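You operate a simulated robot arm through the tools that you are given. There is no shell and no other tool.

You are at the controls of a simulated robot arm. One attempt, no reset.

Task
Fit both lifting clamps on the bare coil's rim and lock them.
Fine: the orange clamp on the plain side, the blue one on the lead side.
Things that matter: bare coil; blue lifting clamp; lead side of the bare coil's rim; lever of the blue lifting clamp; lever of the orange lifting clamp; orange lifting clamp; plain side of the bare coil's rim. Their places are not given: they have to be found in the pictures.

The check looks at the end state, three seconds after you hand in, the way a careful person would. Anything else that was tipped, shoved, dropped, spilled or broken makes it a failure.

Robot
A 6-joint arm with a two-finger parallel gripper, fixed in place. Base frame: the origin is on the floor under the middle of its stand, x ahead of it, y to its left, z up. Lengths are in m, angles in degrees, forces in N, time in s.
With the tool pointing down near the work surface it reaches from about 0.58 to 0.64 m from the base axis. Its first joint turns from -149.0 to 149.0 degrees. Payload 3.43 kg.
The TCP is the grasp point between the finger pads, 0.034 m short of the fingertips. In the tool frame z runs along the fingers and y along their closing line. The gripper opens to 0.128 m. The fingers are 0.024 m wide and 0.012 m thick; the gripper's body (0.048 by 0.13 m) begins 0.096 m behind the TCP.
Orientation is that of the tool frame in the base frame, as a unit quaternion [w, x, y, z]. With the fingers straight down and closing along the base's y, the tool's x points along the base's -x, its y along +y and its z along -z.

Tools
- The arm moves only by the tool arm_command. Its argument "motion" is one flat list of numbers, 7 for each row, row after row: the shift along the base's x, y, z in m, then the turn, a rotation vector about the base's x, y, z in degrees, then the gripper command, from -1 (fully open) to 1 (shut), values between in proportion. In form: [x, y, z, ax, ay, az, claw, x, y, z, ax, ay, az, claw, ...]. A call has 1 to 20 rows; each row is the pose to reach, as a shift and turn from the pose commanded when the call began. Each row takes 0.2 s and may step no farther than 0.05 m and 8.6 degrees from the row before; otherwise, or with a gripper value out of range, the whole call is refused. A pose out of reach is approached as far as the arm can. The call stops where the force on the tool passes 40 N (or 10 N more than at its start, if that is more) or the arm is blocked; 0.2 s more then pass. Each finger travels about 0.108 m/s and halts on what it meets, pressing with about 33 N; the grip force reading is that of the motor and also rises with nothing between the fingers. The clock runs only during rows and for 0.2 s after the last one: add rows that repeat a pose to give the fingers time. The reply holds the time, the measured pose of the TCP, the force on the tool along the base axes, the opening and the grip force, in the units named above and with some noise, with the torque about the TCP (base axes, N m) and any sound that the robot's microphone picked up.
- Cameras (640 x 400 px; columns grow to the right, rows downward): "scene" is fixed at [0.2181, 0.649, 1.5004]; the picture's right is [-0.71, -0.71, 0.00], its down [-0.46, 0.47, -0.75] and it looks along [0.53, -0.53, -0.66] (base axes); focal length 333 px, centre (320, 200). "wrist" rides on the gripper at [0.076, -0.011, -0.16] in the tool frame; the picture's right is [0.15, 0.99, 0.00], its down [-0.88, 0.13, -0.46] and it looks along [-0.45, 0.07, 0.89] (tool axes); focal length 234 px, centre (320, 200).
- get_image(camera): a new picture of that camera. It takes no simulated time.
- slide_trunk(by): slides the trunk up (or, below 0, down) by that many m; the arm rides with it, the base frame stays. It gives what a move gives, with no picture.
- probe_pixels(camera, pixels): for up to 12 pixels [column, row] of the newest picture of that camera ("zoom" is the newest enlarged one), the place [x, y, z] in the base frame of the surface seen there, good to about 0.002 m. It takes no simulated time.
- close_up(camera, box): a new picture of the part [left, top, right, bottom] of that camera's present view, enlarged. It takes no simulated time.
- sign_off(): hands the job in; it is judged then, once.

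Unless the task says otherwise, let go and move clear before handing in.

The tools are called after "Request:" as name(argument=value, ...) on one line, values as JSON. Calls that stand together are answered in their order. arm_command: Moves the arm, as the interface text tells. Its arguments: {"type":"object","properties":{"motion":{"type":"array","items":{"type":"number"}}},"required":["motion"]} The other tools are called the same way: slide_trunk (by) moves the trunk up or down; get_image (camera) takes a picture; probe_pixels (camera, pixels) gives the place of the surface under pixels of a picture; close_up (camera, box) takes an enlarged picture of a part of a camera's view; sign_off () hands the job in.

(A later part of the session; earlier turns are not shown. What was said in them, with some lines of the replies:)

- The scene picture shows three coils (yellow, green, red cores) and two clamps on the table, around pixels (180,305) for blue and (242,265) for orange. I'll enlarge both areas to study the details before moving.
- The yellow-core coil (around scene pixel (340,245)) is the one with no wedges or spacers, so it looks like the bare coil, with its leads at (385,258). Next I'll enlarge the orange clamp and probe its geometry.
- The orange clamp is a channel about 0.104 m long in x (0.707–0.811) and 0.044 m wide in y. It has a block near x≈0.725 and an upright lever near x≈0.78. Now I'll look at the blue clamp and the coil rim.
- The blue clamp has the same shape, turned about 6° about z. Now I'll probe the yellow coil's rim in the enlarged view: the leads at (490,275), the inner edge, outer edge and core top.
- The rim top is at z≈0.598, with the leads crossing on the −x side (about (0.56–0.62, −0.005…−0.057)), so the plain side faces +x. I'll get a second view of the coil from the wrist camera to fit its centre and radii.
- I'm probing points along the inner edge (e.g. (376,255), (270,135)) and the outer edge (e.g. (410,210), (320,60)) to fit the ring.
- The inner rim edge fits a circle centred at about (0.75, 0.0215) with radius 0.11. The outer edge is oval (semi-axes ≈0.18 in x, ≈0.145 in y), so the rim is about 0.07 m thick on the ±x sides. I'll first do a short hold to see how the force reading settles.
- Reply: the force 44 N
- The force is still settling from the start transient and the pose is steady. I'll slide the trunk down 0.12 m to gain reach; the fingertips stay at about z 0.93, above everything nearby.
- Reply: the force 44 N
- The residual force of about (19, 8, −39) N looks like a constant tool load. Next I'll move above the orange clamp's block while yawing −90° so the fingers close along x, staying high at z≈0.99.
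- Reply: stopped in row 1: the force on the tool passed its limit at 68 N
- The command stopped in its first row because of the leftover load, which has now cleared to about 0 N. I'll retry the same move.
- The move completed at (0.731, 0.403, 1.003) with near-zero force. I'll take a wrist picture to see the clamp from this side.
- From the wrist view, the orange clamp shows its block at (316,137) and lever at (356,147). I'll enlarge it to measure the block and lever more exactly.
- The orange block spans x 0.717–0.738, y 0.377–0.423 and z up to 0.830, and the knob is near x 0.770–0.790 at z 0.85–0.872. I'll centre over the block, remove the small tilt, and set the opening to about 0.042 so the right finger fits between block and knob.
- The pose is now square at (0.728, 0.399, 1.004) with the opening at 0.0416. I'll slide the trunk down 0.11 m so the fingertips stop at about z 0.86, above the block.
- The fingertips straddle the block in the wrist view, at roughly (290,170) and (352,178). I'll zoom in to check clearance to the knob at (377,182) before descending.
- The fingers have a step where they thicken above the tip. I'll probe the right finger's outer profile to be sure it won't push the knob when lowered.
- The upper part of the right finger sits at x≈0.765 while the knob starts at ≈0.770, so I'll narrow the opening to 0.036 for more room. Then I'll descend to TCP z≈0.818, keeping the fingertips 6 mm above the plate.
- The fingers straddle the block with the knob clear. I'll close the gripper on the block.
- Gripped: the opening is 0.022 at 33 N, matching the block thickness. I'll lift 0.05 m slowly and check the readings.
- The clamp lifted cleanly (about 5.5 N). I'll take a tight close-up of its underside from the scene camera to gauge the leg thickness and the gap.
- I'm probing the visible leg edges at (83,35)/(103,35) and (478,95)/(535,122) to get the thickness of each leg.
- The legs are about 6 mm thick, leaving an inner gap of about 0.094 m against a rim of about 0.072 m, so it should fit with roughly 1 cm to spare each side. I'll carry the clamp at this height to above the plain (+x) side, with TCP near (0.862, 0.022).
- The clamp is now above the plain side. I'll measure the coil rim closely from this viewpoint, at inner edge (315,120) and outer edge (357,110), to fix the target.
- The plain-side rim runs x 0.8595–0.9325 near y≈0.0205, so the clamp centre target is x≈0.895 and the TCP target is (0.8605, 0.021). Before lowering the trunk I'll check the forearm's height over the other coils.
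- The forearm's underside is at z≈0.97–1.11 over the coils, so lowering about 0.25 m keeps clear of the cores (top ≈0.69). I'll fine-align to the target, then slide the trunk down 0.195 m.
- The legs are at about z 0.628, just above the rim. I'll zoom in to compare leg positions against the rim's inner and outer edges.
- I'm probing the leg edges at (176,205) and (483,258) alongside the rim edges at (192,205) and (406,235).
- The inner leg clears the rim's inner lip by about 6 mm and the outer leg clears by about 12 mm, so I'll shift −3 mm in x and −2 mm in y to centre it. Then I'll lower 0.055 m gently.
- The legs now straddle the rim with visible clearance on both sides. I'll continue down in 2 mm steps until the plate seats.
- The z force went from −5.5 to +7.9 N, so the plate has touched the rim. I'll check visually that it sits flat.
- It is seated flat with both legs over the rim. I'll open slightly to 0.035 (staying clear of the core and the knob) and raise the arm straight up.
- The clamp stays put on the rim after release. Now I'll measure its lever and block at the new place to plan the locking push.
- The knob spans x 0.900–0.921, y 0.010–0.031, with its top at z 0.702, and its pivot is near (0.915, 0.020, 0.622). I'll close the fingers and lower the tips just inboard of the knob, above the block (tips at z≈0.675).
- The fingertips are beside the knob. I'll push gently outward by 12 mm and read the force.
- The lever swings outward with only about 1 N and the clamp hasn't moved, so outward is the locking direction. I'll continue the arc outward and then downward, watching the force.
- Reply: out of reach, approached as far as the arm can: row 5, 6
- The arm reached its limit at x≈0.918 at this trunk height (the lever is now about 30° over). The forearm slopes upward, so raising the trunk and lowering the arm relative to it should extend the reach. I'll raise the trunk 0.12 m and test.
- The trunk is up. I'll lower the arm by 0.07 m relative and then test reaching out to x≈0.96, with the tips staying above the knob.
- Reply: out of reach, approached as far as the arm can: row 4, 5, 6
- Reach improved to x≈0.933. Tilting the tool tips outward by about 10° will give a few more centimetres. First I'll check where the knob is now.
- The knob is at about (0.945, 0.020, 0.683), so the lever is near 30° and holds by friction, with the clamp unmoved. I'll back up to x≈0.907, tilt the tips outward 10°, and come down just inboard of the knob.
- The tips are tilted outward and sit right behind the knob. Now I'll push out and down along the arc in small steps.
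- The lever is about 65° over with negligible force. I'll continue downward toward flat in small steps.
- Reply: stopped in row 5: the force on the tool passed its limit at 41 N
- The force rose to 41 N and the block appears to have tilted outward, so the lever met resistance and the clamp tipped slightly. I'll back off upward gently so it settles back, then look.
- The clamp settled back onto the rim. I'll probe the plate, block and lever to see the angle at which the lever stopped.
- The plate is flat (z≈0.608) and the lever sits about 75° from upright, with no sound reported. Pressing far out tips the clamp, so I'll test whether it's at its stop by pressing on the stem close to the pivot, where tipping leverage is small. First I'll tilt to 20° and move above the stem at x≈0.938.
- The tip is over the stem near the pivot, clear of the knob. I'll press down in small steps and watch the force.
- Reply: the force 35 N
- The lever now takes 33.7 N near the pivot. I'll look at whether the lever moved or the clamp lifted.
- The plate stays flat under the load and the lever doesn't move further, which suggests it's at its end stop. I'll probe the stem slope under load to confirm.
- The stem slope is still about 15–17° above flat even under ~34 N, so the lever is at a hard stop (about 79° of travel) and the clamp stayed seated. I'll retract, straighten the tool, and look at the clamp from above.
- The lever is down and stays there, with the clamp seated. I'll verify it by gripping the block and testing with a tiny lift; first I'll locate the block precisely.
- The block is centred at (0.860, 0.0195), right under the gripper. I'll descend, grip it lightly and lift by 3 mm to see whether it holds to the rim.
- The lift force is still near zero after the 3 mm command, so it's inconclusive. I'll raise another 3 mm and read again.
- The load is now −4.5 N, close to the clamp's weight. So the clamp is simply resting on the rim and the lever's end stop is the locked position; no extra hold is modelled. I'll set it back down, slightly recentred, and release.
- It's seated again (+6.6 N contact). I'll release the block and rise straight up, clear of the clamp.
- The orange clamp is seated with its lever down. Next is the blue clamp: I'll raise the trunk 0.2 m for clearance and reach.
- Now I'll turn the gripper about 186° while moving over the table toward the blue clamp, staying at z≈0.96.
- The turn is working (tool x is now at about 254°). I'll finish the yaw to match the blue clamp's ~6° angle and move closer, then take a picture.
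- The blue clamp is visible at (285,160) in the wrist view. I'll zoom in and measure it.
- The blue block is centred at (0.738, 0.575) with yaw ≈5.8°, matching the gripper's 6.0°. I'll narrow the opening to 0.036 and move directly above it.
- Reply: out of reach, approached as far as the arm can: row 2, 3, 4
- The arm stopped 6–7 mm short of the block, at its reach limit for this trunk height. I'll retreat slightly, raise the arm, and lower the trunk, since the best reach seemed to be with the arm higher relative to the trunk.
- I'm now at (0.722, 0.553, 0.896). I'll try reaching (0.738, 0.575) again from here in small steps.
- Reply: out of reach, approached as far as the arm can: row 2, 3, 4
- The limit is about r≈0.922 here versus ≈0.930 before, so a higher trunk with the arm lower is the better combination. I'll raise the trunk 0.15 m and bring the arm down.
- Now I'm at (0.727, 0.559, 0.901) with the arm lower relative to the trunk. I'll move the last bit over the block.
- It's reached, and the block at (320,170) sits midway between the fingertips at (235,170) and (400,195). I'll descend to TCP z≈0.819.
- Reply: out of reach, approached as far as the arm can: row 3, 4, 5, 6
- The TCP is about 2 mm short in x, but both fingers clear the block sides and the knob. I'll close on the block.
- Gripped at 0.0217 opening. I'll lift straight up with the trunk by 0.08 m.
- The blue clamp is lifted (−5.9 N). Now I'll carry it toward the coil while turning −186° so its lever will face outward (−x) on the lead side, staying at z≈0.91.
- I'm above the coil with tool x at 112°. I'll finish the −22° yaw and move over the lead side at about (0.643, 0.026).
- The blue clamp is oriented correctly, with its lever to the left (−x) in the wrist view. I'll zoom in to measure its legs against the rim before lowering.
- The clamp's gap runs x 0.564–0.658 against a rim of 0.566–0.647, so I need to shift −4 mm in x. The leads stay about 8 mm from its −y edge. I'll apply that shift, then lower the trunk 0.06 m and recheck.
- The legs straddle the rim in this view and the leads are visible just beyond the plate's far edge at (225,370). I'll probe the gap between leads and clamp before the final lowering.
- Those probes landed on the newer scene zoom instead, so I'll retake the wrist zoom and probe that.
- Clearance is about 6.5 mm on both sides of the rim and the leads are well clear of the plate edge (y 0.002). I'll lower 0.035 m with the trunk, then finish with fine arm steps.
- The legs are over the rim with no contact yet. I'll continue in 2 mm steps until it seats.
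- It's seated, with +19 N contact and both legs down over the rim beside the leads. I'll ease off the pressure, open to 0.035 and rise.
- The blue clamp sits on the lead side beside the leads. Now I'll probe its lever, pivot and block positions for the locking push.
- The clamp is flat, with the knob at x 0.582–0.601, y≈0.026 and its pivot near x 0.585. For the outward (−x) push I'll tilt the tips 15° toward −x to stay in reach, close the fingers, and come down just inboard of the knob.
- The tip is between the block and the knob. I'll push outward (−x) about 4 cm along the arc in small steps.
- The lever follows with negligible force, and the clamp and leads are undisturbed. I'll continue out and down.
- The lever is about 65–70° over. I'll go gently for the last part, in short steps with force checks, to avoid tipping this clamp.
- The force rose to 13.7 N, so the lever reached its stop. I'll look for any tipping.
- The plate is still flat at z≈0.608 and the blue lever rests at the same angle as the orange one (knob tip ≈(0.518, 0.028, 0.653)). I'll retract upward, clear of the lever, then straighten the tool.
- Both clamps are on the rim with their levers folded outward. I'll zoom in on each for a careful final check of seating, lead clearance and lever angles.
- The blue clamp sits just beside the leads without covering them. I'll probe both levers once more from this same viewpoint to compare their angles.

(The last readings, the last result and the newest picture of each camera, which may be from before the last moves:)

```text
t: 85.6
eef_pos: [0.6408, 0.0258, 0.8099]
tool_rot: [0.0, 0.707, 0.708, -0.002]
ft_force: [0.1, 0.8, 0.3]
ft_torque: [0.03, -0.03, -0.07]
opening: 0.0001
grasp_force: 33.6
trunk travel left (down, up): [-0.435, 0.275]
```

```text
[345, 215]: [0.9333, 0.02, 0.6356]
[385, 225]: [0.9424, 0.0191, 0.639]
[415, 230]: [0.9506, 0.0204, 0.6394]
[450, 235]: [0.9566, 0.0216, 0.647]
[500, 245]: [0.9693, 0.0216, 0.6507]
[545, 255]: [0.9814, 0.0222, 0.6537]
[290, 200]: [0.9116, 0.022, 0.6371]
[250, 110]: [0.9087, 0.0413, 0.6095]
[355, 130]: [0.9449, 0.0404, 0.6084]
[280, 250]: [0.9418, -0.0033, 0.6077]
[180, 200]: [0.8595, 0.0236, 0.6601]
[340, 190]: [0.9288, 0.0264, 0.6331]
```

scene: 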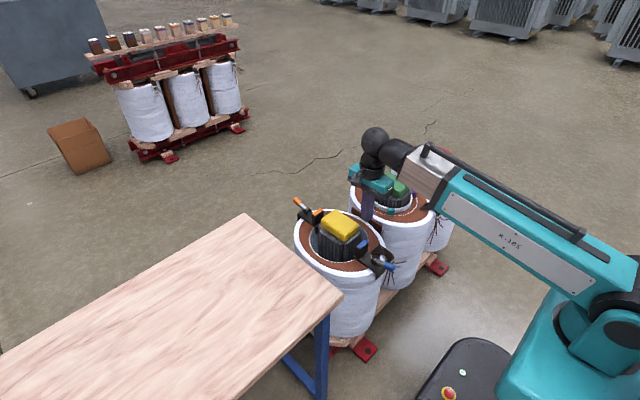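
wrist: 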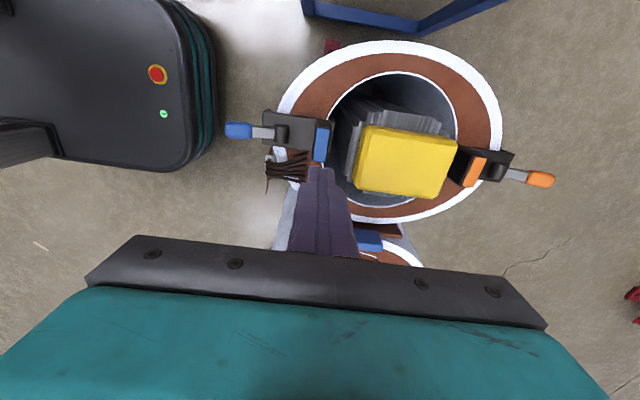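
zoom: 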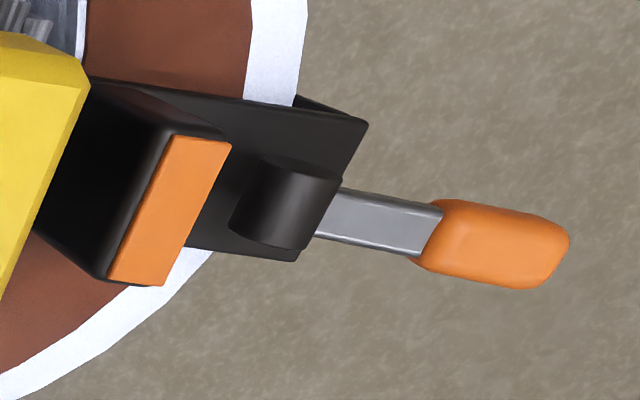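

Both levers rest at the same stop, about 76° down, and both plates are flat at z≈0.608 with legs straddling the rim and the leads free. I'll raise the trunk to move well clear before handing in.

Request:
slide_trunk(by=0.2)

Request:
get_image(camera="scene")

Request:
close_up(camera="scene", box=[280, 140, 480, 290])

```text
t: 87.8
eef_pos: [0.6399, 0.0266, 1.0102]
tool_rot: [0.0, 0.707, 0.707, -0.003]
ft_force: [0.0, 1.2, -0.2]
ft_torque: [0.01, 0.0, -0.03]
opening: 0.0
grasp_force: 33.0
trunk travel left (down, up): [-0.635, 0.075]
```

```text
taken
```

scene: 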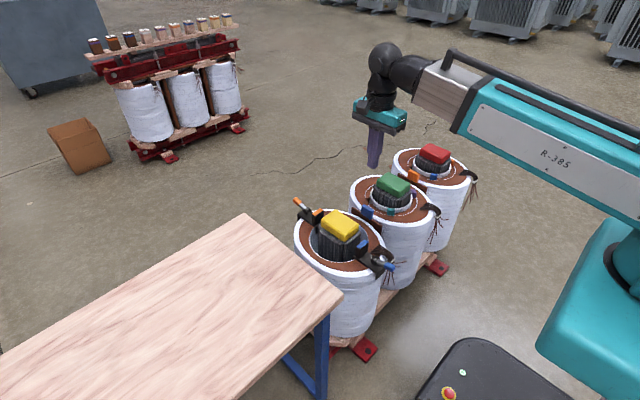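

```text
2.67 times, centred on (380, 215) of scene
```

zoom: 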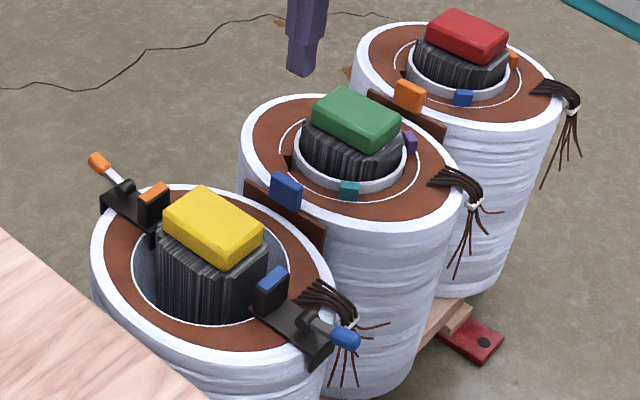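

The final picture shows the orange clamp on the plain side (zoom pixel (135,205)) and the blue clamp on the lead side (zoom pixel (295,310)). Both are seated with their levers down, nothing else has moved, and the arm is clear. I'm handing in.

Request:
sign_off()

```text
The job is handed in.
```

Both clamps are on the bare (yellow-core) coil's rim with their levers folded down, and the job is handed in. The orange clamp is on the plain side. The blue one is on the lead side, a few millimetres clear of the leads.

- **Seating:** both plates sit flat on the rim with a leg down each side, and the last pictures show nothing else moved.
- **Locking:** I couldn't fully confirm the lock. Each lever stops at about 76° from upright, and I took that stop as locked. About 34 N on the orange lever and 14 N on the blue one moved them no further, but I heard no click. With its lever down, the orange clamp still lifted off the rim under roughly its own weight, so the lever doesn't visibly grip the rim.
- **One slip:** the orange clamp tipped briefly when I pressed its lever too far out, at 41 N. It settled back, and after the lift test I set it down again and rechecked that it was flat.
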